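You operate a simulated robot arm through the tools that you are given. There is no shell and no other tool.

You run a simulated two-armed robot. Do the job below in one go: nothing can be reset, and whatever is moved stays where it is left.

Task
Band cleats 2 and 3 and stow the red line under both.
Fine: new bands from the band rack, card from the green work mat; lay it back there.

The check looks at the end state, three seconds after you hand in, the way a careful person would. Anything else that was tipped, shoved, dropped, spilled or broken makes it a failure.

Robot
Two 7-joint arms with fingered hands on one trunk that stands fixed in place. Base frame: the origin is at the foot of the trunk, x ahead of it, y to its left, z up. Lengths are in m, angles in rad, forces in N, time in s.
The left shoulder is at [0.07, 0.172, 1.352], the right one opposite. Payload 5 kg a hand.
The TCP of each hand is the grasp point between the finger pads, 0.043 m short of the fingertips. In the tool frame z runs along the fingers and y along their closing line. The gripper opens to 0.144 m. The gripper's body begins 0.05 m behind the TCP. The gripper is a hand of 5 fingers: y runs from the thumb to the fingers, the wrist lies at [-0.021, -0.124, -0.221] in the tool frame.
Orientation is that of the tool frame in the base frame, as a unit quaternion [x, y, z, w]. With the fingers straight down and the wrist toward the robot, the tool's x, y and z point along [0, 1, 0], [1, 0, 0] and [0, 0, -1] of the base frame.

Tools
- The arms move only by the tool step_arm. It takes "left_commands", "right_commands" or both (then of equal length, played together; a hand with none holds still); each is a list that holds one entry, the list of rows, each a list of 6 numbers: the shift along the tool's x, y, z in cm, then the turn, a rotation vector about the tool's x, y, z in rad. In form: [[[x, y, z, rx, ry, rz], ...]]. A call has 1 to 20 rows; each row shifts and turns the commanded pose from where the row before left it, along the tool's axes as they then stand. A row lasts 0.2 s, in which the tool goes at most 0.05 m and 0.15 rad; a call with a longer step from one row to the next is refused whole. Where a pose cannot be reached the arm comes as near as it can. A force on the tool above 50 N (or 10 N above the force at the start of the call, whichever is more), or a blocked arm, ends the call early, and 0.2 s more pass. In this call time passes only in rows, and 0.2 s behind the last. The reply holds the time, the measured pose of the TCP, the force on the tool along the base axes, the opening and the grip force, in the units named above and with some noise, with the torque about the TCP (base axes, N m) and any sound that the robot's microphone picked up.
- Cameras (640 x 400 px; columns grow to the right, rows downward): "scene" is now at [0.1237, 0.0394, 1.5766]; the picture's right is [0.46, -0.89, 0.00], its down [-0.59, -0.30, -0.75] and it looks along [0.66, 0.34, -0.67] (base axes); focal length 335 px, centre (320, 200). "left" rides on the left gripper at [-0.086, -0.108, -0.168] in its tool frame; the picture's right is [-0.80, -0.28, 0.53], its down [0.54, -0.73, 0.42] and it looks along [0.27, 0.63, 0.73] (tool axes); focal length 275 px, centre (320, 200). "right" rides on the right gripper at [0.086, -0.108, -0.168] in its tool frame; the picture's right is [-0.80, 0.28, -0.53], its down [-0.54, -0.73, 0.42] and it looks along [-0.27, 0.63, 0.73] (tool axes); focal length 275 px, centre (320, 200). There is no depth. A picture from a camera that has moved, and an enlarged one, comes with that camera's place and axes in the base frame and with its lens.
- camera(camera): a new picture of that camera. The clock stands still meanwhile.
- lift_body(by): slides the trunk up (or, below 0, down) by that many m; the arms and the scene camera ride with it, the base frame stays. It gives what a move gives, with no picture.
- set_fingers(index, middle, ring, little, thumb_bend, thumb_turn, hand): sets how far each is bent, from 0 (flat) to 1 (curled in); at 0.3 the hand is open as for a grip, at 0.7 the pads meet at the TCP. One left out holds its place. A second passes; each finger stops where it meets its share of the squeeze, and holds until it gets a number again. It is the only way to open and close the hand. It gives what a move gives, with no picture; readings hold the bend of each and the force on index, middle, ring, little, thumb and palm. thumb_turn goes from beside the hand (0) to across from the fingers (1), as for a grip.
- pan_tilt(pan, tilt): turns the head with the scene camera to pan (to the left, within 1.501 rad either way) and tilt (down, from -0.506 to 1.204), counted from straight ahead of the robot. It gives what a move gives.
- zoom(camera, box): a new picture of the part [left, top, right, bottom] of that camera's present view, enlarged. The clock stands still meanwhile.
- finish_job(): hands the job in; it is judged then, once.

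Places have to be worked out from the pictures, the camera data and where the tool is seen. Open the grippers and draw the arms clear of the work before you hand the job in, unless the task says otherwise.

The tools are called after ">>>" by a JSON object that holds its "name" and its "arguments". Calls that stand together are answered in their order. step_arm: Moves the arms, as the interface text tells. Its arguments: {"type":"object","properties":{"left_commands":{"type":"array"},"right_commands":{"type":"array"}},"required":[]} The other tools are called the same way: lift_body (by) slides the trunk up or down; set_fingers (index, middle, ring, little, thumb_bend, thumb_turn, hand) moves the fingers one by one; pan_tilt (pan, tilt) turns the head that bears the scene camera; camera (camera) takes a picture; zoom (camera, box) takes an enlarged picture of a part of a camera's view; finish_job () hands the job in.

At the start:

```text
clock: 0.0
left_tool_pos: [0.4781, 0.6556, 1.1196]
left_tcp_rot: [0.707, 0.707, 0.0, 0.0]
left_force: [-0.6, 0.0, -0.2]
left_moment: [0.05, -0.01, -0.02]
left_grip_width: 0.1432
left_grip_force: 0.1
left_shape: jaw
left_bend: [0.3, 0.3, 0.3, 0.3, 0.3, 0.98]
left_finger forces: [0.0, 0.0, 0.0, 0.0, 0.0, 0.0]
right_tool_pos: [0.8397, 0.0356, 1.1869]
right_tcp_rot: [0.708, 0.706, 0.0, 0.0]
right_force: [0.0, -0.2, -1.0]
right_moment: [0.0, 0.01, -0.01]
right_grip_width: 0.1436
right_grip_force: 0.0
right_shape: jaw
right_bend: [0.3, 0.3, 0.3, 0.3, 0.3, 0.98]
right_finger forces: [0.0, 0.0, 0.1, 0.1, 0.1, 0.1]
trunk travel left (down, up): [-0.45, 0.49]
head pan, tilt: [0.475, 0.73]
```

scene: 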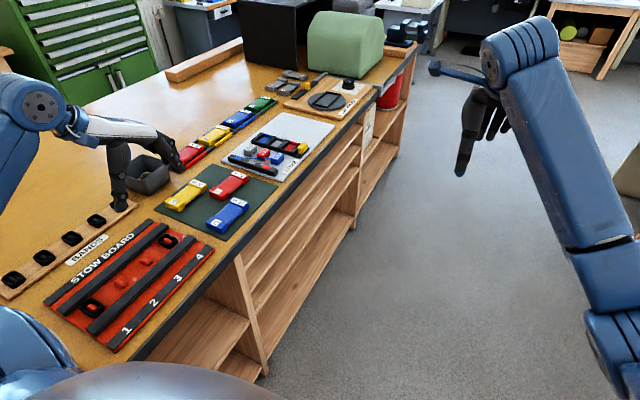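
right: 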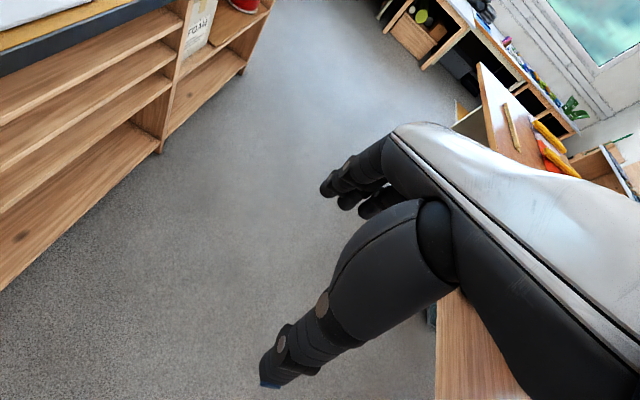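
left: 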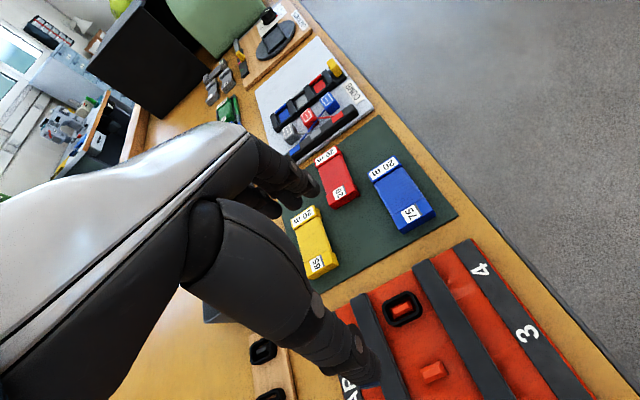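

I'll look closer at the board, the band rack and the mat before moving anything.

>>> {"name": "zoom", "arguments": {"camera": "scene", "box": [0, 180, 280, 360]}}

>>> {"name": "zoom", "arguments": {"camera": "scene", "box": [140, 60, 400, 240]}}

>>> {"name": "zoom", "arguments": {"camera": "left", "box": [220, 20, 640, 400]}}

```text
2.22 times, centred on (140, 270) of scene
camera zoom: at [0.1237, 0.0394, 1.5766], right [0.46, -0.89, 0.0], down [-0.59, -0.3, -0.75], along [0.66, 0.34, -0.67], focal length 744 px, centre (720, 44)
```

zoom: 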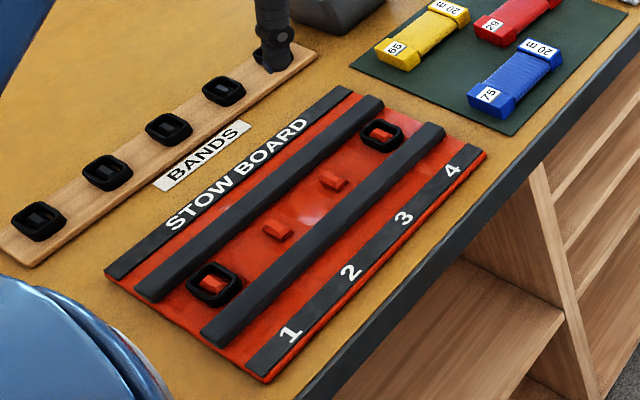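

```text
2.22 times, centred on (270, 150) of scene
camera zoom: at [0.1237, 0.0394, 1.5766], right [0.46, -0.89, 0.0], down [-0.59, -0.3, -0.75], along [0.66, 0.34, -0.67], focal length 744 px, centre (431, 311)
```

zoom: 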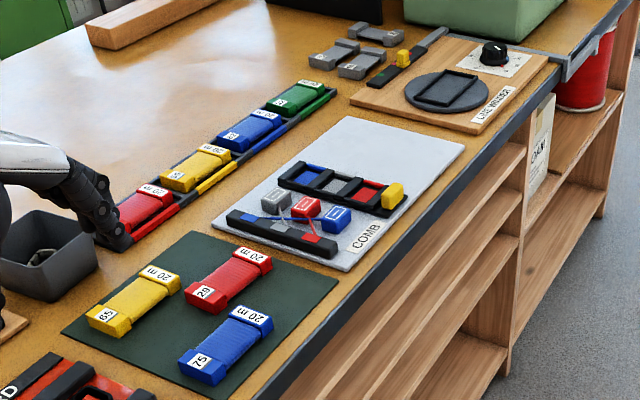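

```text
1.05 times, centred on (430, 210) of left (not enlarged: the box is as wide or as high as the picture)
camera zoom: at [0.3705, 0.5692, 1.287], right [-0.28, -0.8, -0.53], down [-0.73, 0.54, -0.42], along [0.63, 0.27, -0.73], focal length 290 px, centre (204, 190)
```

zoom: 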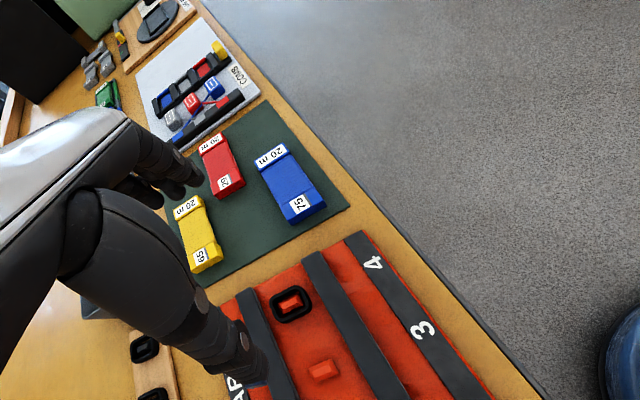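

The work lies to the robot's left: table edge near y≈0.51, cleats near y≈0.656 and x≈0.24 to 0.46, bands near y≈0.889, z≈0.91. I need finer detail on the cleats, the bands and the cards, so I'll enlarge tightly.

>>> {"name": "zoom", "arguments": {"camera": "scene", "box": [70, 225, 190, 325]}}

>>> {"name": "zoom", "arguments": {"camera": "scene", "box": [160, 160, 260, 240]}}

>>> {"name": "zoom", "arguments": {"camera": "scene", "box": [0, 195, 130, 300]}}

>>> {"name": "zoom", "arguments": {"camera": "scene", "box": [220, 120, 330, 190]}}

```text
4.00 times, centred on (130, 275) of scene
camera zoom: at [0.1237, 0.0394, 1.5766], right [0.46, -0.89, 0.0], down [-0.59, -0.3, -0.75], along [0.66, 0.34, -0.67], focal length 1339 px, centre (1080, -100)
```

zoom: 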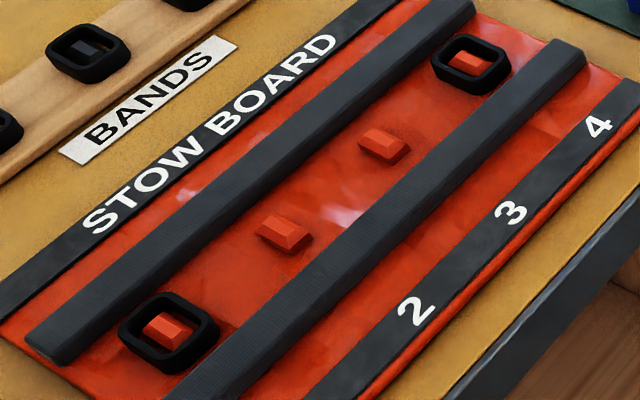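

```text
5.00 times, centred on (210, 200) of scene
camera zoom: at [0.1237, 0.0394, 1.5766], right [0.46, -0.89, 0.0], down [-0.59, -0.3, -0.75], along [0.66, 0.34, -0.67], focal length 1674 px, centre (870, 200)
```

zoom: 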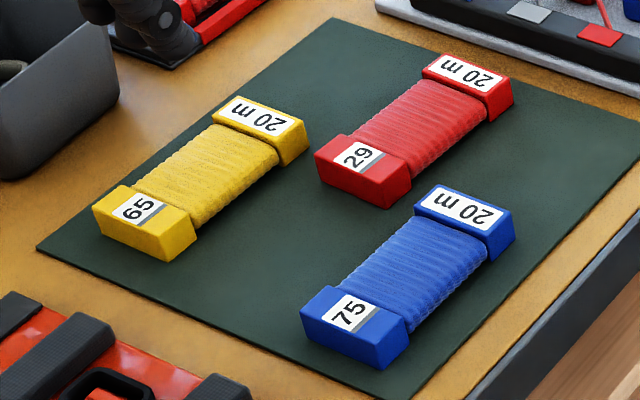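

```text
3.81 times, centred on (65, 248) of scene
camera zoom: at [0.1237, 0.0394, 1.5766], right [0.46, -0.89, 0.0], down [-0.59, -0.3, -0.75], along [0.66, 0.34, -0.67], focal length 1275 px, centre (1291, 19)
```

zoom: 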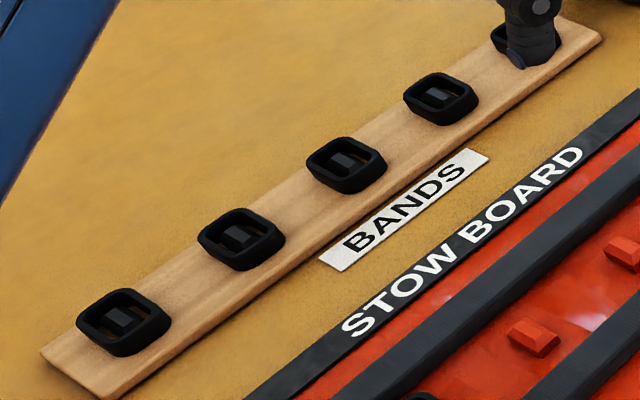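

```text
5.71 times, centred on (275, 155) of scene
camera zoom: at [0.1237, 0.0394, 1.5766], right [0.46, -0.89, 0.0], down [-0.59, -0.3, -0.75], along [0.66, 0.34, -0.67], focal length 1913 px, centre (577, 457)
```

zoom: 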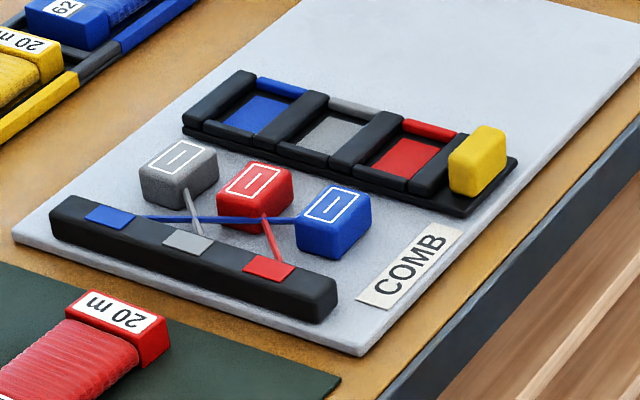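

The bands are square rings over small blocks and the cards are wound bobbins. I'll enlarge further to find the line's free end and the shape of the cleats.

>>> {"name": "zoom", "arguments": {"camera": "scene", "box": [205, 165, 253, 203]}}

>>> {"name": "zoom", "arguments": {"camera": "scene", "box": [110, 230, 180, 290]}}

>>> {"name": "zoom", "arguments": {"camera": "left", "box": [310, 140, 370, 210]}}

>>> {"name": "zoom", "arguments": {"camera": "left", "box": [340, 260, 500, 400]}}

>>> {"name": "zoom", "arguments": {"camera": "scene", "box": [270, 60, 380, 130]}}

>>> {"name": "zoom", "arguments": {"camera": "scene", "box": [120, 85, 290, 195]}}

```text
10.53 times, centred on (229, 184) of scene
camera zoom: at [0.1237, 0.0394, 1.5766], right [0.46, -0.89, 0.0], down [-0.59, -0.3, -0.75], along [0.66, 0.34, -0.67], focal length 3524 px, centre (1278, 368)
```

zoom: 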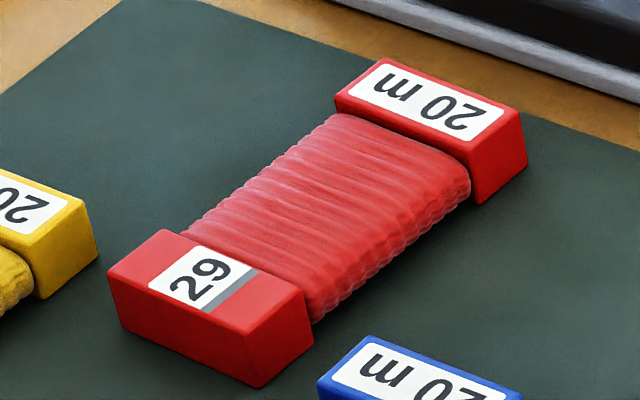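

```text
6.67 times, centred on (145, 260) of scene
camera zoom: at [0.1237, 0.0394, 1.5766], right [0.46, -0.89, 0.0], down [-0.59, -0.3, -0.75], along [0.66, 0.34, -0.67], focal length 2232 px, centre (1487, -200)
```

zoom: 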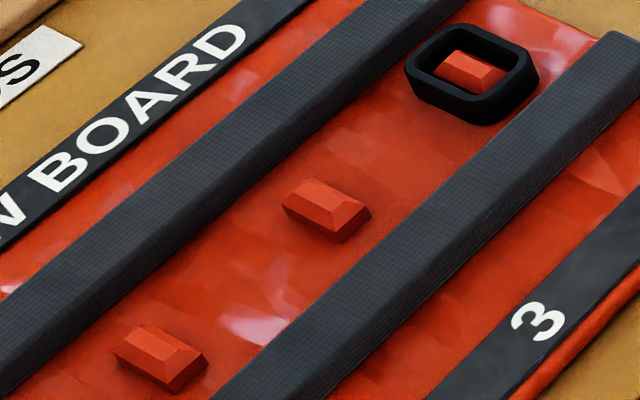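

```text
5.71 times, centred on (340, 175) of left
camera zoom: at [0.3705, 0.5692, 1.287], right [-0.28, -0.8, -0.53], down [-0.73, 0.54, -0.42], along [0.63, 0.27, -0.73], focal length 1573 px, centre (206, 343)
```

zoom: 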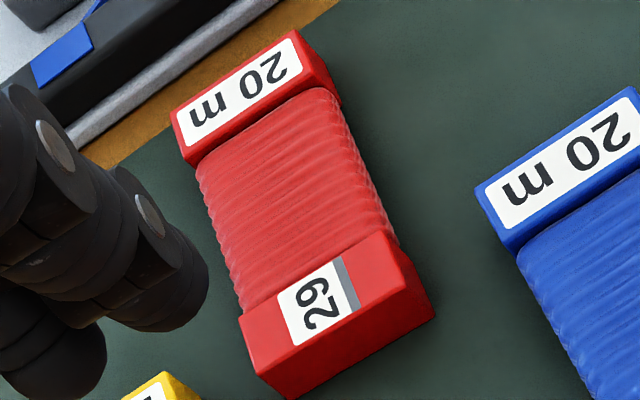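

```text
2.86 times, centred on (420, 330) of left
camera zoom: at [0.3705, 0.5692, 1.287], right [-0.28, -0.8, -0.53], down [-0.73, 0.54, -0.42], along [0.63, 0.27, -0.73], focal length 786 px, centre (34, -171)
```

zoom: 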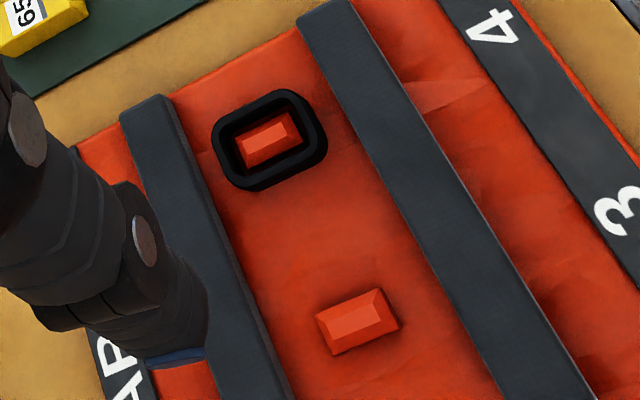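

```text
5.71 times, centred on (325, 95) of scene
camera zoom: at [0.1237, 0.0394, 1.5766], right [0.46, -0.89, 0.0], down [-0.59, -0.3, -0.75], along [0.66, 0.34, -0.67], focal length 1913 px, centre (291, 800)
```

zoom: 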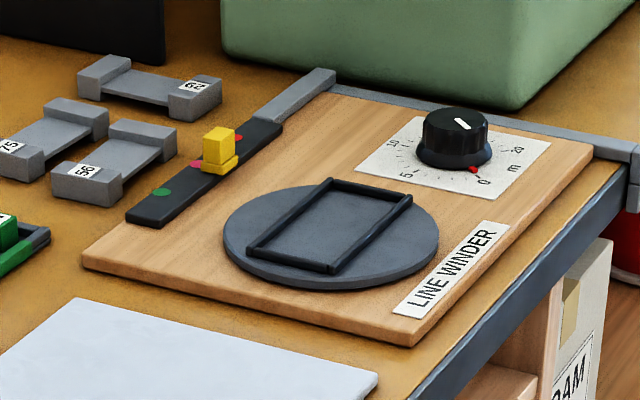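

```text
3.64 times, centred on (205, 140) of scene
camera zoom: at [0.1237, 0.0394, 1.5766], right [0.46, -0.89, 0.0], down [-0.59, -0.3, -0.75], along [0.66, 0.34, -0.67], focal length 1217 px, centre (738, 418)
```

zoom: 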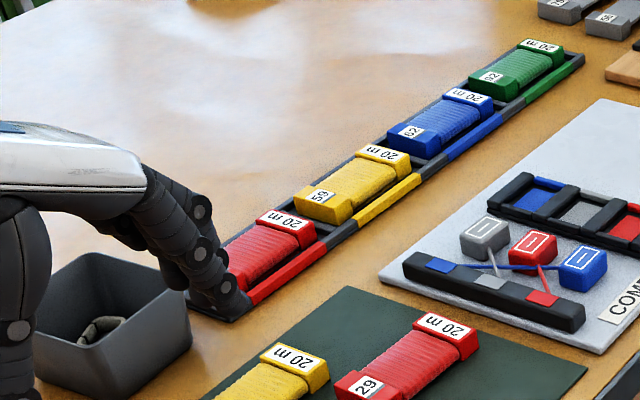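

No free line end shows yet on the red card, which lies along x at about (0.71, 0.653). The hand is clear of things, so I'll turn the left hand a quarter so its fingers point toward +y, raise it a little, then look with its camera.

>>> {"name": "step_arm", "arguments": {"left_commands": [[[0, 0, -1, 0, 0, -0.1428], [0, 0, -1, 0, 0, -0.1428], [0, 0, -1, 0, 0, -0.1428], [0, 0, -1, 0, 0, -0.1428], [0, 0, 0, 0, 0, -0.1428], [0, 0, 0, 0, 0, -0.1428], [0, 0, 0, 0, 0, -0.1428], [0, 0, 0, 0, 0, -0.1428], [0, 0, 0, 0, 0, -0.1428], [0, 0, 0, 0, 0, -0.1428], [0, 0, 0, 0, 0, -0.1428]]]}}

```text
clock: 2.4
left_tool_pos: [0.4785, 0.6541, 1.1593]
left_tcp_rot: [0.0, 1.0, -0.001, -0.001]
left_force: [-0.3, 0.4, 1.1]
left_moment: [-0.02, -0.02, 0.01]
left_grip_width: 0.1437
left_grip_force: 0.2
left_shape: jaw
left_bend: [0.3, 0.3, 0.3, 0.3, 0.3, 0.97]
left_finger forces: [0.0, 0.1, 0.0, 0.0, 0.1, 0.1]
right_tool_pos: [0.8396, 0.0342, 1.1854]
right_tcp_rot: [0.707, 0.707, 0.0, 0.001]
right_force: [0.0, 0.2, -1.5]
right_moment: [0.02, -0.03, -0.05]
right_grip_width: 0.1438
right_grip_force: 0.2
right_shape: jaw
right_bend: [0.3, 0.3, 0.3, 0.3, 0.3, 0.98]
right_finger forces: [0.1, 0.1, 0.0, 0.0, 0.0, 0.0]
trunk travel left (down, up): [-0.45, 0.49]
head pan, tilt: [0.475, 0.73]
```

The turn worked: tool y now points to base +y. I'll aim the head at the board and take pictures from both cameras.

>>> {"name": "pan_tilt", "arguments": {"pan": 1.0, "tilt": 0.75}}

>>> {"name": "camera", "arguments": {"camera": "scene"}}

>>> {"name": "camera", "arguments": {"camera": "left"}}

```text
clock: 3.4
left_tool_pos: [0.4784, 0.656, 1.159]
left_tcp_rot: [0.002, 1.0, 0.0, 0.0]
left_force: [0.0, 0.3, -0.5]
left_moment: [0.0, 0.05, -0.03]
left_grip_width: 0.1438
left_grip_force: 0.0
left_shape: jaw
left_bend: [0.3, 0.3, 0.3, 0.3, 0.3, 0.97]
left_finger forces: [0.0, 0.0, 0.0, 0.0, 0.0, 0.0]
right_tool_pos: [0.8415, 0.0356, 1.1868]
right_tcp_rot: [0.707, 0.707, -0.001, 0.0]
right_force: [0.7, -0.2, 0.0]
right_moment: [0.02, 0.0, -0.01]
right_grip_width: 0.1434
right_grip_force: 0.1
right_shape: jaw
right_bend: [0.3, 0.3, 0.3, 0.3, 0.3, 0.98]
right_finger forces: [0.1, 0.1, 0.0, 0.0, 0.0, 0.1]
trunk travel left (down, up): [-0.45, 0.49]
head pan, tilt: [1.0, 0.75]
```

```text
taken
camera scene: at [0.0941, 0.0708, 1.5748], right [0.84, -0.54, 0.0], down [-0.37, -0.57, -0.73], along [0.4, 0.61, -0.68], focal length 335 px, centre (320, 200)
```

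scene: 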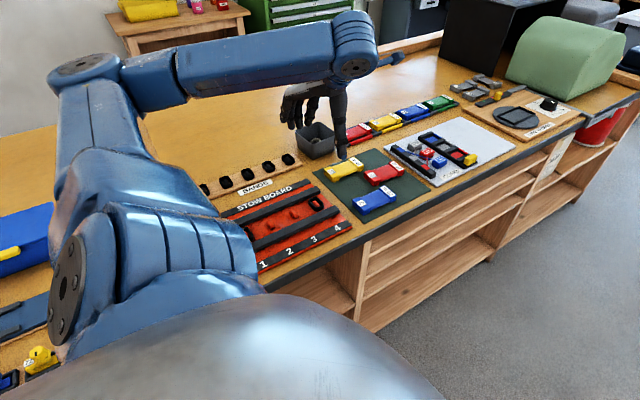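

```text
taken
camera left: at [0.5653, 0.5465, 1.3272], right [0.8, -0.29, -0.53], down [-0.54, -0.72, -0.42], along [-0.27, 0.63, -0.73], focal length 275 px, centre (320, 200)
```

left: 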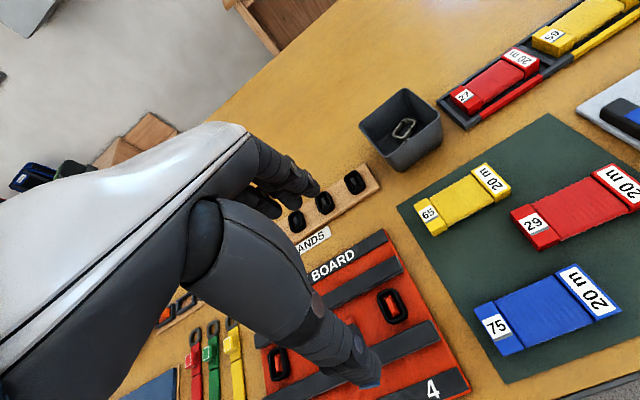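

There are more things on the table to the left of the board, and a bin with something like an old band in it. I'll enlarge those areas.

>>> {"name": "zoom", "arguments": {"camera": "left", "box": [110, 270, 270, 400]}}

>>> {"name": "zoom", "arguments": {"camera": "left", "box": [270, 70, 450, 240]}}

>>> {"name": "zoom", "arguments": {"camera": "left", "box": [240, 220, 480, 400]}}

>>> {"name": "zoom", "arguments": {"camera": "scene", "box": [190, 130, 370, 270]}}

>>> {"name": "zoom", "arguments": {"camera": "scene", "box": [0, 190, 120, 400]}}

```text
3.08 times, centred on (190, 335) of left
camera zoom: at [0.5653, 0.5465, 1.3272], right [0.8, -0.29, -0.53], down [-0.54, -0.72, -0.42], along [-0.27, 0.63, -0.73], focal length 847 px, centre (720, -215)
```

zoom: 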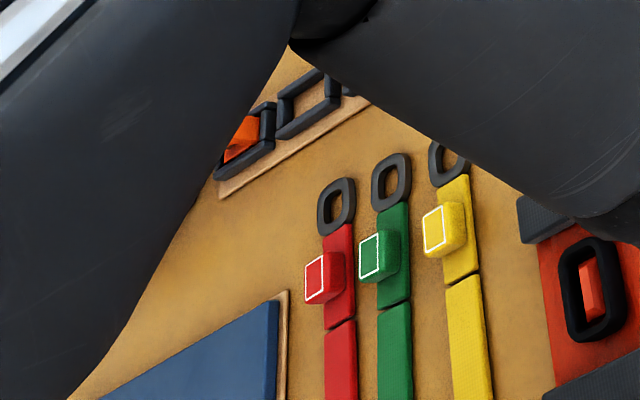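

```text
2.35 times, centred on (360, 155) of left
camera zoom: at [0.5653, 0.5465, 1.3272], right [0.8, -0.29, -0.53], down [-0.54, -0.72, -0.42], along [-0.27, 0.63, -0.73], focal length 648 px, centre (226, 306)
```

zoom: 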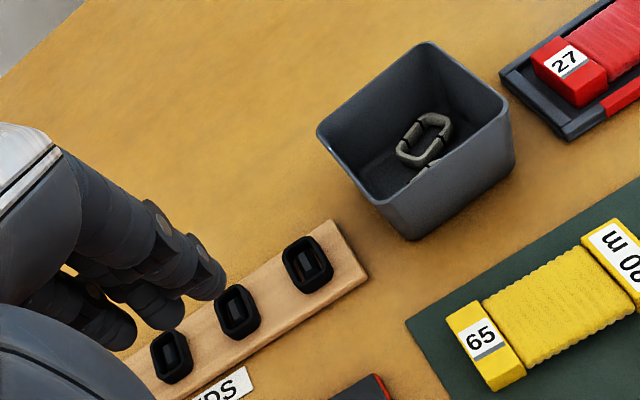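

```text
2.22 times, centred on (360, 310) of left
camera zoom: at [0.5653, 0.5465, 1.3272], right [0.8, -0.29, -0.53], down [-0.54, -0.72, -0.42], along [-0.27, 0.63, -0.73], focal length 612 px, centre (231, -44)
```

zoom: 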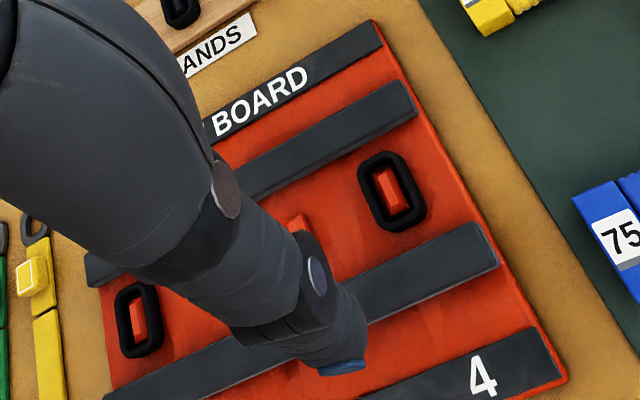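

```text
2.86 times, centred on (280, 200) of scene
camera zoom: at [0.0941, 0.0708, 1.5748], right [0.84, -0.54, 0.0], down [-0.37, -0.57, -0.73], along [0.4, 0.61, -0.68], focal length 956 px, centre (434, 200)
```

zoom: 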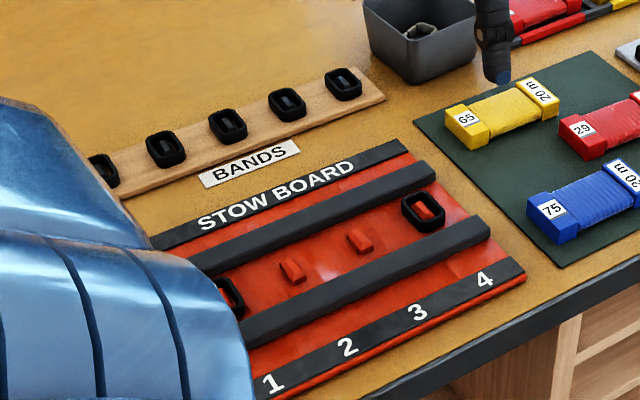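

```text
1.90 times, centred on (60, 295) of scene
camera zoom: at [0.0941, 0.0708, 1.5748], right [0.84, -0.54, 0.0], down [-0.37, -0.57, -0.73], along [0.4, 0.61, -0.68], focal length 638 px, centre (815, 19)
```

zoom: 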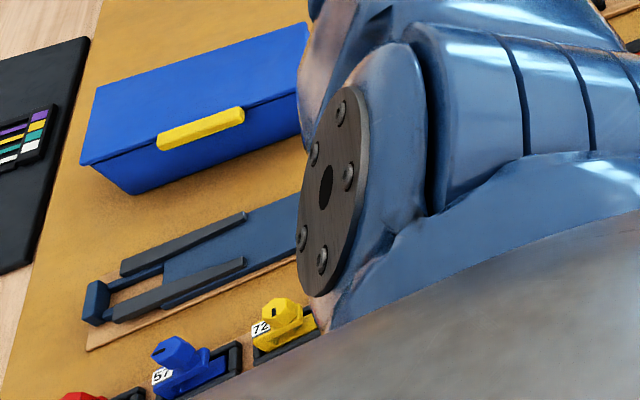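

Triangulating gives band 5 at about (0.493, 0.888, 0.918) and cleat 4 at about (0.457, 0.657). The hand is still high, so I'll close the thumb against the index and middle fingers in free air, with ring and little curled away, to see where the tips meet.

>>> {"name": "set_fingers", "arguments": {"hand": "left", "index": 0.62, "middle": 0.62, "ring": 0.62, "little": 0.62, "thumb_bend": 0.62, "thumb_turn": 1.0}}

>>> {"name": "camera", "arguments": {"camera": "left"}}

>>> {"name": "zoom", "arguments": {"camera": "scene", "box": [260, 60, 400, 170]}}

```text
clock: 4.3
left_tool_pos: [0.4778, 0.6543, 1.1586]
left_tcp_rot: [0.0, 1.0, 0.0, 0.0]
left_force: [-0.5, -0.5, 0.5]
left_moment: [0.01, 0.0, 0.0]
left_grip_width: 0.0362
left_grip_force: 0.1
left_shape: fingers
left_bend: [0.62, 0.62, 0.62, 0.62, 0.62, 1.0]
left_finger forces: [0.0, 0.1, 0.0, 0.0, 0.0, 0.1]
right_tool_pos: [0.84, 0.0354, 1.1865]
right_tcp_rot: [0.707, 0.707, -0.001, -0.001]
right_force: [-1.1, -1.1, 1.0]
right_moment: [0.05, 0.0, -0.01]
right_grip_width: 0.1434
right_grip_force: 0.1
right_shape: jaw
right_bend: [0.3, 0.3, 0.3, 0.3, 0.3, 0.98]
right_finger forces: [0.0, 0.0, 0.1, 0.0, 0.1, 0.1]
trunk travel left (down, up): [-0.45, 0.49]
head pan, tilt: [1.0, 0.75]
```

```text
taken
camera left: at [0.5654, 0.5465, 1.3267], right [0.8, -0.28, -0.53], down [-0.54, -0.73, -0.42], along [-0.27, 0.63, -0.73], focal length 275 px, centre (320, 200)
```

left: 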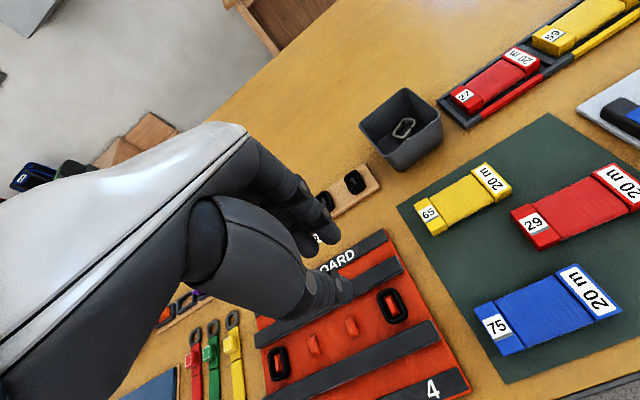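

```text
3.64 times, centred on (330, 115) of scene
camera zoom: at [0.094, 0.0708, 1.5748], right [0.84, -0.54, 0.0], down [-0.37, -0.57, -0.73], along [0.4, 0.62, -0.68], focal length 1217 px, centre (284, 509)
```

zoom: 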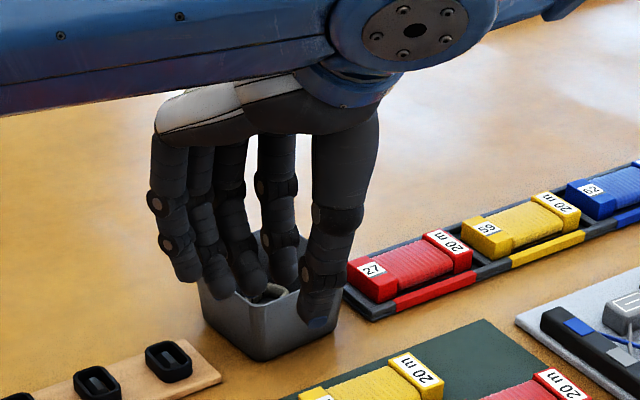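

The thumb opposes the gap between index and middle at the tool's x = 0, with tips about 0.04 below the TCP. I'll open those three to about 7 cm, curl ring and little away, and move above band 5.

>>> {"name": "set_fingers", "arguments": {"hand": "left", "index": 0.5, "middle": 0.5, "ring": 1.0, "little": 1.0, "thumb_bend": 0.5, "thumb_turn": 1.0}}

>>> {"name": "step_arm", "arguments": {"left_commands": [[[-0.25, 3.9, 2.15, 0, 0, 0], [-0.25, 3.9, 2.15, 0, 0, 0], [-0.25, 3.9, 2.15, 0, 0, 0], [-0.25, 3.9, 2.15, 0, 0, 0], [-0.25, 3.9, 2.15, 0, 0, 0], [-0.25, 3.9, 2.15, 0, 0, 0]]]}}

>>> {"name": "camera", "arguments": {"camera": "left"}}

>>> {"name": "zoom", "arguments": {"camera": "scene", "box": [220, 60, 380, 190]}}

```text
clock: 5.3
left_tool_pos: [0.4775, 0.6537, 1.1583]
left_tcp_rot: [0.0, 1.0, 0.0, 0.0]
left_force: [0.1, 0.0, -0.7]
left_moment: [-0.03, 0.01, 0.02]
left_grip_width: 0.0777
left_grip_force: 0.0
left_shape: fingers
left_bend: [0.5, 0.5, 1.0, 1.0, 0.5, 1.0]
left_finger forces: [0.1, 0.0, 0.0, 0.1, 0.0, 0.0]
right_tool_pos: [0.8402, 0.0359, 1.1859]
right_tcp_rot: [0.707, 0.707, 0.0, 0.0]
right_force: [0.0, 0.2, -0.4]
right_moment: [0.0, 0.0, 0.0]
right_grip_width: 0.1439
right_grip_force: 0.1
right_shape: jaw
right_bend: [0.3, 0.3, 0.3, 0.3, 0.3, 0.98]
right_finger forces: [0.0, 0.0, 0.0, 0.0, 0.1, 0.0]
trunk travel left (down, up): [-0.45, 0.49]
head pan, tilt: [1.0, 0.75]
```

```text
clock: 6.8
left_tool_pos: [0.4939, 0.8882, 1.0265]
left_tcp_rot: [0.0, 1.0, 0.0, -0.001]
left_force: [0.0, -0.4, -0.2]
left_moment: [-0.06, 0.0, 0.0]
left_grip_width: 0.0779
left_grip_force: 0.1
left_shape: fingers
left_bend: [0.5, 0.5, 1.0, 1.0, 0.5, 1.0]
left_finger forces: [0.0, 0.0, 0.1, 0.0, 0.1, 0.0]
right_tool_pos: [0.8411, 0.0368, 1.1867]
right_tcp_rot: [0.708, 0.707, -0.001, 0.0]
right_force: [-0.1, 0.9, 0.3]
right_moment: [-0.04, 0.02, 0.0]
right_grip_width: 0.1436
right_grip_force: 0.1
right_shape: jaw
right_bend: [0.3, 0.3, 0.3, 0.3, 0.3, 0.98]
right_finger forces: [0.0, 0.0, 0.1, 0.0, 0.0, 0.0]
trunk travel left (down, up): [-0.45, 0.49]
head pan, tilt: [1.0, 0.75]
```

```text
taken
camera left: at [0.5813, 0.7791, 1.1951], right [0.8, -0.28, -0.53], down [-0.54, -0.73, -0.42], along [-0.27, 0.63, -0.73], focal length 275 px, centre (320, 200)
```

left: 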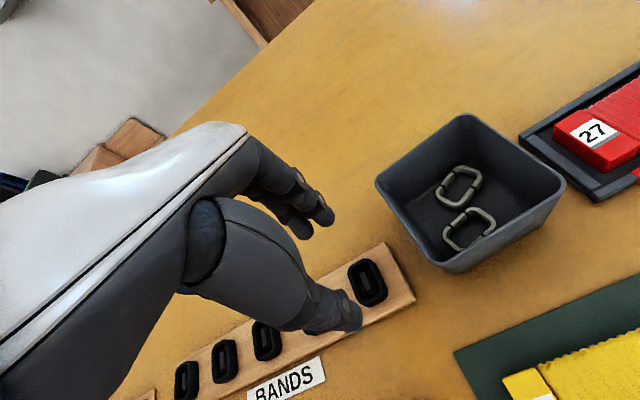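

```text
3.08 times, centred on (300, 125) of scene
camera zoom: at [0.0951, 0.072, 1.5747], right [0.84, -0.54, 0.0], down [-0.37, -0.57, -0.73], along [0.39, 0.61, -0.68], focal length 1030 px, centre (382, 431)
```

zoom: 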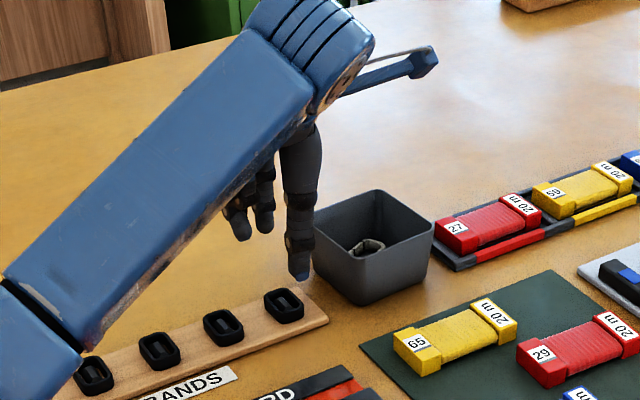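

Band 5 shows at about (368, 282) in the hand camera, close to where I predicted. I'll enlarge to pin its centre before descending.

>>> {"name": "zoom", "arguments": {"camera": "left", "box": [300, 230, 420, 340]}}

>>> {"name": "zoom", "arguments": {"camera": "scene", "box": [270, 90, 330, 150]}}

```text
3.64 times, centred on (360, 285) of left
camera zoom: at [0.5813, 0.7791, 1.1951], right [0.8, -0.28, -0.53], down [-0.54, -0.73, -0.42], along [-0.27, 0.63, -0.73], focal length 1001 px, centre (174, -109)
```

zoom: 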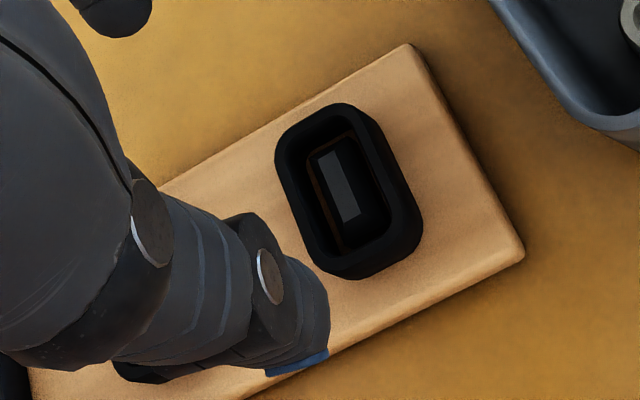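

```text
6.67 times, centred on (300, 120) of scene
camera zoom: at [0.0951, 0.072, 1.5747], right [0.84, -0.54, 0.0], down [-0.37, -0.57, -0.73], along [0.39, 0.61, -0.68], focal length 2232 px, centre (453, 733)
```

zoom: 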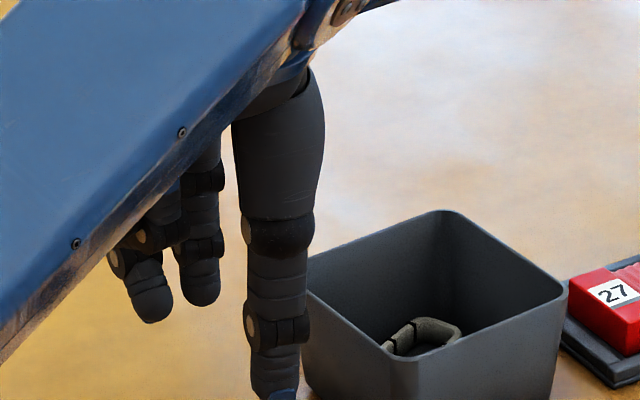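

Band 5's centre comes out at about (0.495, 0.886) with its top near z 0.922. I'll narrow the opening a little, correct by 2 mm, and come down to just above contact.

>>> {"name": "set_fingers", "arguments": {"hand": "left", "index": 0.55, "middle": 0.55, "thumb_bend": 0.55}}

>>> {"name": "step_arm", "arguments": {"left_commands": [[[-0.12, -0.2, 2.0, 0, 0, 0], [0, 0, 1.5, 0, 0, 0], [0, 0, 1.0, 0, 0, 0], [0, 0, 0.7, 0, 0, 0], [0, 0, 0.5, 0, 0, 0]]]}}

>>> {"name": "camera", "arguments": {"camera": "left"}}

>>> {"name": "zoom", "arguments": {"camera": "left", "box": [260, 190, 400, 320]}}

>>> {"name": "zoom", "arguments": {"camera": "scene", "box": [260, 90, 350, 170]}}

```text
clock: 7.8
left_tool_pos: [0.4936, 0.8863, 1.0283]
left_tcp_rot: [0.0, 1.0, 0.0, 0.0]
left_force: [0.5, -0.1, 0.1]
left_moment: [0.03, 0.0, 0.03]
left_grip_width: 0.0611
left_grip_force: 0.0
left_shape: fingers
left_bend: [0.55, 0.55, 1.0, 1.0, 0.55, 1.0]
left_finger forces: [0.0, 0.0, 0.1, 0.0, 0.0, 0.0]
right_tool_pos: [0.8403, 0.0353, 1.186]
right_tcp_rot: [0.707, 0.707, 0.0, -0.001]
right_force: [-0.7, -0.3, -0.5]
right_moment: [0.02, 0.01, -0.03]
right_grip_width: 0.1436
right_grip_force: 0.1
right_shape: jaw
right_bend: [0.3, 0.3, 0.3, 0.3, 0.3, 0.98]
right_finger forces: [0.0, 0.0, 0.0, 0.1, 0.0, 0.1]
trunk travel left (down, up): [-0.45, 0.49]
head pan, tilt: [1.0, 0.75]
```

```text
clock: 8.9
left_tool_pos: [0.4932, 0.8856, 0.972]
left_tcp_rot: [0.001, 1.0, 0.0, 0.0]
left_force: [0.0, 0.4, -0.1]
left_moment: [-0.01, 0.01, 0.01]
left_grip_width: 0.0608
left_grip_force: 0.0
left_shape: fingers
left_bend: [0.55, 0.55, 1.0, 1.0, 0.55, 1.0]
left_finger forces: [0.0, 0.0, 0.0, 0.0, 0.1, 0.1]
right_tool_pos: [0.8396, 0.0353, 1.1857]
right_tcp_rot: [0.708, 0.707, 0.0, 0.0]
right_force: [0.8, 0.1, 0.2]
right_moment: [0.01, 0.01, 0.04]
right_grip_width: 0.1438
right_grip_force: 0.1
right_shape: jaw
right_bend: [0.3, 0.3, 0.3, 0.3, 0.3, 0.98]
right_finger forces: [0.0, 0.0, 0.1, 0.1, 0.0, 0.0]
trunk travel left (down, up): [-0.45, 0.49]
head pan, tilt: [1.0, 0.75]
```

```text
taken
camera left: at [0.5803, 0.7774, 1.1394], right [0.8, -0.28, -0.53], down [-0.54, -0.72, -0.42], along [-0.27, 0.63, -0.73], focal length 275 px, centre (320, 200)
```

left: 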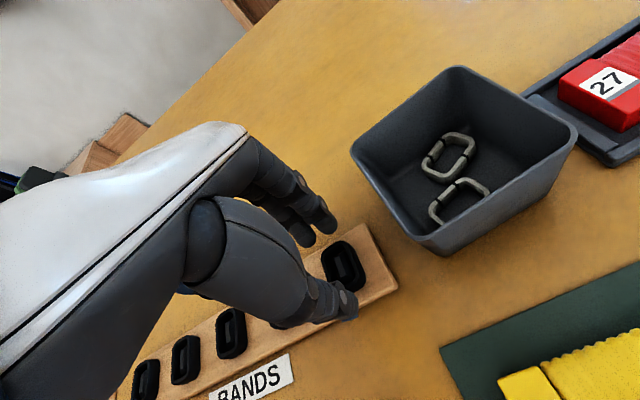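

```text
3.08 times, centred on (330, 255) of left
camera zoom: at [0.5803, 0.7774, 1.1394], right [0.8, -0.28, -0.53], down [-0.54, -0.72, -0.42], along [-0.27, 0.63, -0.73], focal length 847 px, centre (289, 31)
```

zoom: 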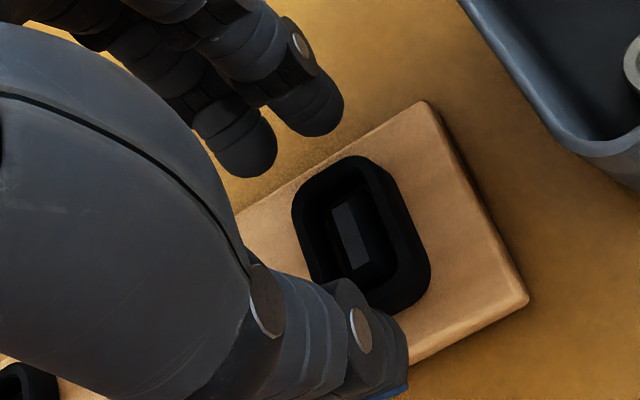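

```text
5.00 times, centred on (305, 130) of scene
camera zoom: at [0.0942, 0.0708, 1.5748], right [0.84, -0.54, 0.0], down [-0.37, -0.57, -0.73], along [0.39, 0.62, -0.68], focal length 1674 px, centre (395, 550)
```

zoom: 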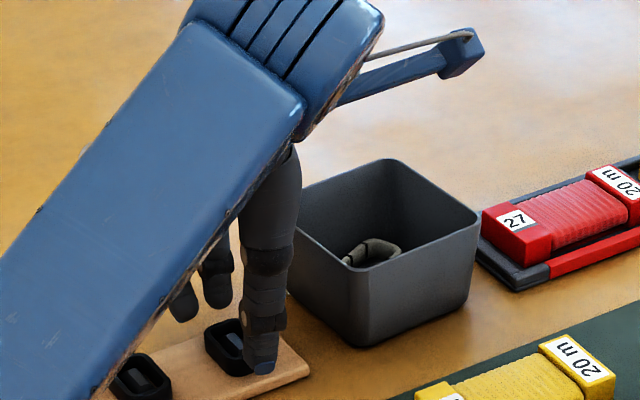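

The thumb and the finger pair straddle the band along y, within 2 mm. I'll come down the last stretch in small steps and watch for contact.

>>> {"name": "step_arm", "arguments": {"left_commands": [[[-0.2, 0, 0.5, 0, 0, 0], [0, 0, 0.4, 0, 0, 0], [0, 0, 0.3, 0, 0, 0]]]}}

>>> {"name": "zoom", "arguments": {"camera": "left", "box": [260, 190, 400, 320]}}

>>> {"name": "zoom", "arguments": {"camera": "scene", "box": [270, 120, 330, 170]}}

```text
clock: 9.8
left_tool_pos: [0.4959, 0.8871, 0.9603]
left_tcp_rot: [0.0, 1.0, 0.001, -0.001]
left_force: [0.4, -0.2, -0.2]
left_moment: [-0.04, 0.0, -0.01]
left_grip_width: 0.0609
left_grip_force: 0.0
left_shape: fingers
left_bend: [0.55, 0.55, 1.0, 1.0, 0.55, 1.0]
left_finger forces: [0.0, 0.1, 0.0, 0.1, 0.0, 0.1]
right_tool_pos: [0.8405, 0.0353, 1.1861]
right_tcp_rot: [0.707, 0.707, -0.001, 0.0]
right_force: [0.7, -0.7, -0.6]
right_moment: [-0.01, 0.02, -0.01]
right_grip_width: 0.1437
right_grip_force: 0.1
right_shape: jaw
right_bend: [0.3, 0.3, 0.3, 0.3, 0.3, 0.98]
right_finger forces: [0.0, 0.1, 0.0, 0.0, 0.0, 0.1]
trunk travel left (down, up): [-0.45, 0.49]
head pan, tilt: [1.0, 0.75]
```

```text
3.08 times, centred on (330, 255) of left
camera zoom: at [0.5832, 0.7786, 1.1277], right [0.8, -0.28, -0.53], down [-0.54, -0.73, -0.42], along [-0.27, 0.63, -0.73], focal length 847 px, centre (289, 31)
```

zoom: 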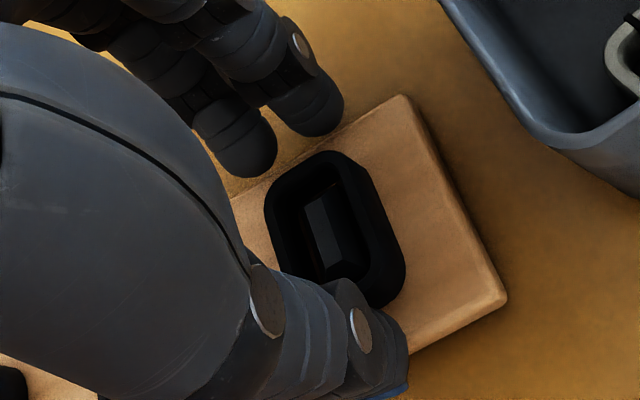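

```text
8.00 times, centred on (300, 145) of scene
camera zoom: at [0.0941, 0.0708, 1.5748], right [0.84, -0.54, 0.0], down [-0.37, -0.57, -0.73], along [0.4, 0.62, -0.68], focal length 2678 px, centre (480, 640)
```

zoom: 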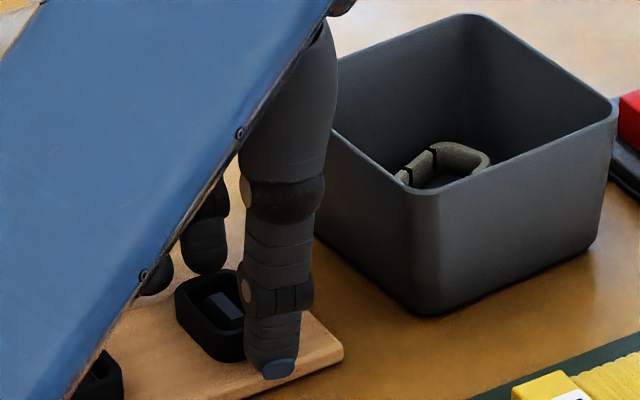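

The thumb tip sits beside the band's near edge and the fingers beside its far edge, just over the rack. I'll close on the band.

>>> {"name": "set_fingers", "arguments": {"hand": "left", "index": 0.66, "middle": 0.66, "thumb_bend": 0.66}}

>>> {"name": "zoom", "arguments": {"camera": "left", "box": [260, 190, 400, 320]}}

>>> {"name": "zoom", "arguments": {"camera": "scene", "box": [270, 120, 330, 170]}}

```text
clock: 10.8
left_tool_pos: [0.4962, 0.8866, 0.9598]
left_tcp_rot: [-0.001, 1.0, 0.0, 0.0]
left_force: [1.1, -0.1, 1.7]
left_moment: [0.02, 0.04, -0.02]
left_grip_width: 0.0478
left_grip_force: 12.7
left_shape: fingers
left_bend: [0.6, 0.62, 1.0, 1.0, 0.58, 1.0]
left_finger forces: [6.2, 6.8, 0.1, 0.1, 12.4, 0.1]
right_tool_pos: [0.8402, 0.0357, 1.1873]
right_tcp_rot: [0.707, 0.707, 0.0, 0.0]
right_force: [0.4, 0.7, -0.5]
right_moment: [0.01, 0.02, -0.02]
right_grip_width: 0.1438
right_grip_force: 0.0
right_shape: jaw
right_bend: [0.3, 0.3, 0.3, 0.3, 0.3, 0.98]
right_finger forces: [0.0, 0.1, 0.0, 0.1, 0.1, 0.0]
trunk travel left (down, up): [-0.45, 0.49]
head pan, tilt: [1.0, 0.75]
```

```text
3.08 times, centred on (330, 255) of left
camera zoom: at [0.5832, 0.7785, 1.1278], right [0.8, -0.28, -0.53], down [-0.54, -0.73, -0.42], along [-0.27, 0.63, -0.73], focal length 847 px, centre (289, 31)
```

zoom: 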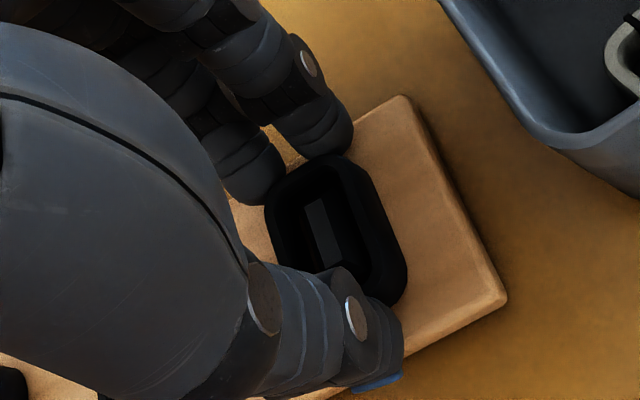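

```text
8.00 times, centred on (300, 145) of scene
camera zoom: at [0.094, 0.0708, 1.5748], right [0.84, -0.54, 0.0], down [-0.37, -0.57, -0.73], along [0.4, 0.62, -0.68], focal length 2678 px, centre (480, 640)
```

zoom: 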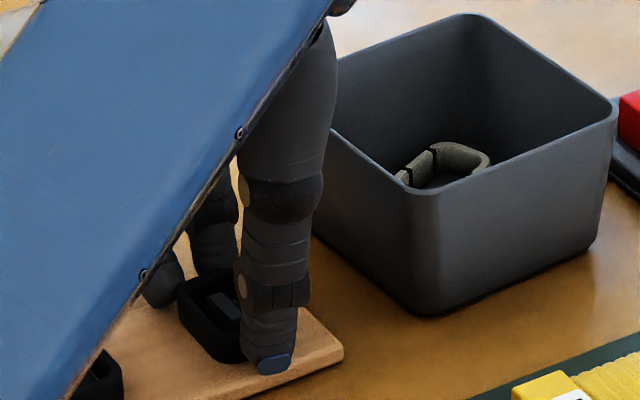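

Gripped at 12.7 N across 0.048 m. I'll lift gently and check that the band comes off its peg.

>>> {"name": "step_arm", "arguments": {"left_commands": [[[0, 0, -0.5, 0, 0, 0], [0, 0, -0.8, 0, 0, 0], [0, 0, -1.5, 0, 0, 0], [0, 0, -2.0, 0, 0, 0], [0, 0, -2.0, 0, 0, 0]]]}}

>>> {"name": "zoom", "arguments": {"camera": "left", "box": [220, 160, 420, 330]}}

>>> {"name": "zoom", "arguments": {"camera": "scene", "box": [250, 90, 340, 170]}}

```text
clock: 11.9
left_tool_pos: [0.4967, 0.8874, 1.027]
left_tcp_rot: [0.0, 1.0, 0.001, 0.0]
left_force: [-1.4, -0.5, 0.4]
left_moment: [-0.02, 0.0, 0.0]
left_grip_width: 0.0477
left_grip_force: 11.8
left_shape: fingers
left_bend: [0.6, 0.62, 1.0, 1.0, 0.58, 1.0]
left_finger forces: [5.9, 6.3, 0.0, 0.0, 12.6, 0.0]
right_tool_pos: [0.8418, 0.0353, 1.1867]
right_tcp_rot: [0.707, 0.707, 0.0, 0.0]
right_force: [0.9, -0.5, 0.0]
right_moment: [0.01, 0.02, -0.02]
right_grip_width: 0.1436
right_grip_force: 0.0
right_shape: jaw
right_bend: [0.3, 0.3, 0.3, 0.3, 0.3, 0.98]
right_finger forces: [0.0, 0.0, 0.0, 0.0, 0.1, 0.0]
trunk travel left (down, up): [-0.45, 0.49]
head pan, tilt: [1.0, 0.75]
```

```text
2.35 times, centred on (320, 245) of left
camera zoom: at [0.5835, 0.7787, 1.1954], right [0.8, -0.28, -0.53], down [-0.54, -0.73, -0.42], along [-0.27, 0.63, -0.73], focal length 648 px, centre (320, 94)
```

zoom: 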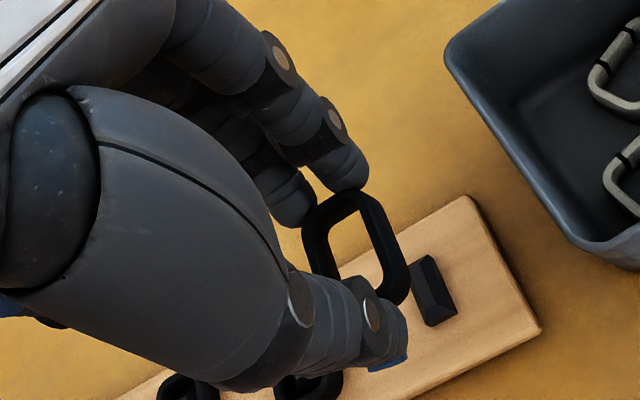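

```text
5.00 times, centred on (295, 130) of scene
camera zoom: at [0.0941, 0.0704, 1.5748], right [0.84, -0.54, 0.0], down [-0.37, -0.57, -0.73], along [0.39, 0.62, -0.68], focal length 1674 px, centre (445, 550)
```

zoom: 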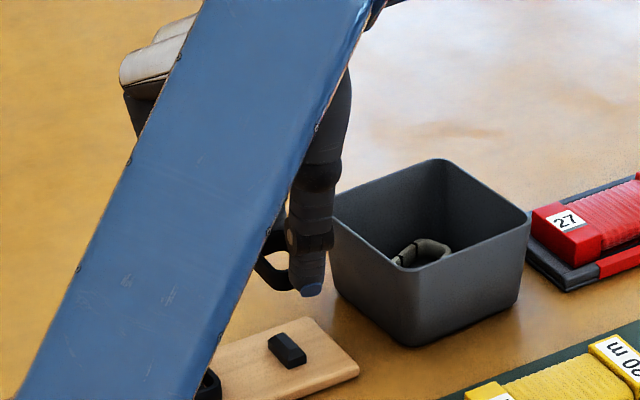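

The band came free cleanly. The stow-board rails leave only about 6 cm across y, so a grip along y would hit them; I need to hold the band along x instead. I'll set it back on its own peg, release, and turn the hand.

>>> {"name": "step_arm", "arguments": {"left_commands": [[[0, 0, 2.0, 0, 0, 0], [0, 0, 2.0, 0, 0, 0], [0, 0, 1.2, 0, 0, 0], [0, 0, 0.8, 0, 0, 0], [0, 0, 0.6, 0, 0, 0]]]}}

>>> {"name": "zoom", "arguments": {"camera": "left", "box": [260, 190, 400, 320]}}

```text
clock: 13.2
left_tool_pos: [0.4953, 0.8854, 0.9631]
left_tcp_rot: [0.0, 1.0, 0.0, 0.0]
left_force: [-0.3, 1.2, -0.1]
left_moment: [-0.01, -0.03, -0.02]
left_grip_width: 0.0479
left_grip_force: 12.5
left_shape: fingers
left_bend: [0.61, 0.62, 1.0, 1.0, 0.58, 1.0]
left_finger forces: [5.9, 6.3, 0.1, 0.0, 12.6, 0.0]
right_tool_pos: [0.8407, 0.0363, 1.1861]
right_tcp_rot: [0.707, 0.707, 0.0, 0.0]
right_force: [0.1, -0.1, 0.2]
right_moment: [0.03, -0.01, -0.02]
right_grip_width: 0.1437
right_grip_force: 0.0
right_shape: jaw
right_bend: [0.3, 0.3, 0.3, 0.3, 0.3, 0.98]
right_finger forces: [0.0, 0.0, 0.0, 0.0, 0.0, 0.0]
trunk travel left (down, up): [-0.45, 0.49]
head pan, tilt: [1.0, 0.75]
```

```text
3.08 times, centred on (330, 255) of left
camera zoom: at [0.5833, 0.7782, 1.1312], right [0.8, -0.28, -0.53], down [-0.54, -0.73, -0.42], along [-0.27, 0.63, -0.73], focal length 847 px, centre (289, 31)
```

zoom: 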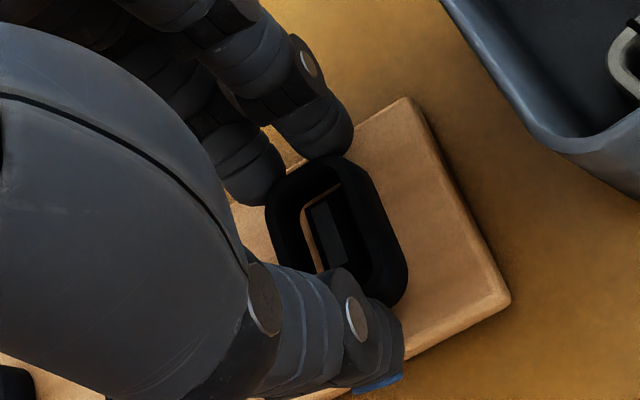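

The band is back around its peg. I'll lower the last 3 mm, open, and rise.

>>> {"name": "step_arm", "arguments": {"left_commands": [[[0, 0, 0.25, 0, 0, 0]]]}}

>>> {"name": "set_fingers", "arguments": {"hand": "left", "index": 0.55, "middle": 0.55, "thumb_bend": 0.53}}

>>> {"name": "step_arm", "arguments": {"left_commands": [[[0, 0, -1.0, 0, 0, 0], [0, 0, -2.0, 0, 0, 0], [0, 0, -2.5, 0, 0, 0], [0, 0, -3.0, 0, 0, 0]]]}}

>>> {"name": "zoom", "arguments": {"camera": "left", "box": [240, 190, 480, 380]}}

```text
clock: 13.6
left_tool_pos: [0.4956, 0.8884, 0.9601]
left_tcp_rot: [0.0, 1.0, 0.0, 0.0]
left_force: [0.6, -0.2, 0.5]
left_moment: [0.01, -0.01, -0.01]
left_grip_width: 0.0478
left_grip_force: 12.8
left_shape: fingers
left_bend: [0.61, 0.62, 1.0, 1.0, 0.58, 1.0]
left_finger forces: [6.0, 6.5, 0.1, 0.1, 12.6, 0.1]
right_tool_pos: [0.8408, 0.0357, 1.1867]
right_tcp_rot: [0.707, 0.707, 0.0, 0.0]
right_force: [0.8, 0.4, 0.6]
right_moment: [0.03, -0.01, 0.02]
right_grip_width: 0.1433
right_grip_force: 0.1
right_shape: jaw
right_bend: [0.3, 0.3, 0.3, 0.3, 0.3, 0.98]
right_finger forces: [0.0, 0.0, 0.0, 0.0, 0.0, 0.0]
trunk travel left (down, up): [-0.45, 0.49]
head pan, tilt: [1.0, 0.75]
```

```text
clock: 14.6
left_tool_pos: [0.4952, 0.8874, 0.9613]
left_tcp_rot: [0.0, 1.0, 0.0, 0.0]
left_force: [1.3, 0.3, 0.2]
left_moment: [0.01, -0.01, 0.03]
left_grip_width: 0.0631
left_grip_force: 0.0
left_shape: fingers
left_bend: [0.55, 0.55, 1.0, 1.0, 0.53, 1.0]
left_finger forces: [0.0, 0.0, 0.0, 0.1, 0.0, 0.0]
right_tool_pos: [0.8394, 0.0355, 1.1866]
right_tcp_rot: [0.707, 0.707, 0.0, 0.0]
right_force: [-0.4, -0.2, -0.3]
right_moment: [0.0, 0.01, 0.0]
right_grip_width: 0.1436
right_grip_force: 0.0
right_shape: jaw
right_bend: [0.3, 0.3, 0.3, 0.3, 0.3, 0.98]
right_finger forces: [0.0, 0.0, 0.0, 0.1, 0.0, 0.1]
trunk travel left (down, up): [-0.45, 0.49]
head pan, tilt: [1.0, 0.75]
```

```text
clock: 15.6
left_tool_pos: [0.4963, 0.8883, 1.0454]
left_tcp_rot: [0.0, 1.0, -0.001, 0.0]
left_force: [0.0, 0.0, 0.0]
left_moment: [0.03, -0.01, 0.01]
left_grip_width: 0.0635
left_grip_force: 0.1
left_shape: fingers
left_bend: [0.55, 0.55, 1.0, 1.0, 0.53, 1.0]
left_finger forces: [0.0, 0.0, 0.1, 0.1, 0.0, 0.0]
right_tool_pos: [0.8399, 0.0353, 1.1853]
right_tcp_rot: [0.707, 0.707, 0.0, 0.0]
right_force: [0.3, 0.2, -1.3]
right_moment: [0.03, -0.02, -0.03]
right_grip_width: 0.1435
right_grip_force: 0.1
right_shape: jaw
right_bend: [0.3, 0.3, 0.3, 0.3, 0.3, 0.98]
right_finger forces: [0.0, 0.0, 0.0, 0.0, 0.0, 0.1]
trunk travel left (down, up): [-0.45, 0.49]
head pan, tilt: [1.0, 0.75]
```

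```text
2.11 times, centred on (360, 285) of left
camera zoom: at [0.584, 0.78, 1.2126], right [0.8, -0.28, -0.53], down [-0.54, -0.73, -0.42], along [-0.27, 0.63, -0.73], focal length 580 px, centre (236, 21)
```

zoom: 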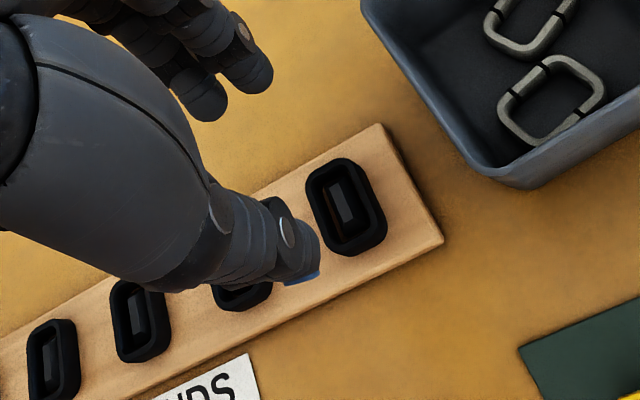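

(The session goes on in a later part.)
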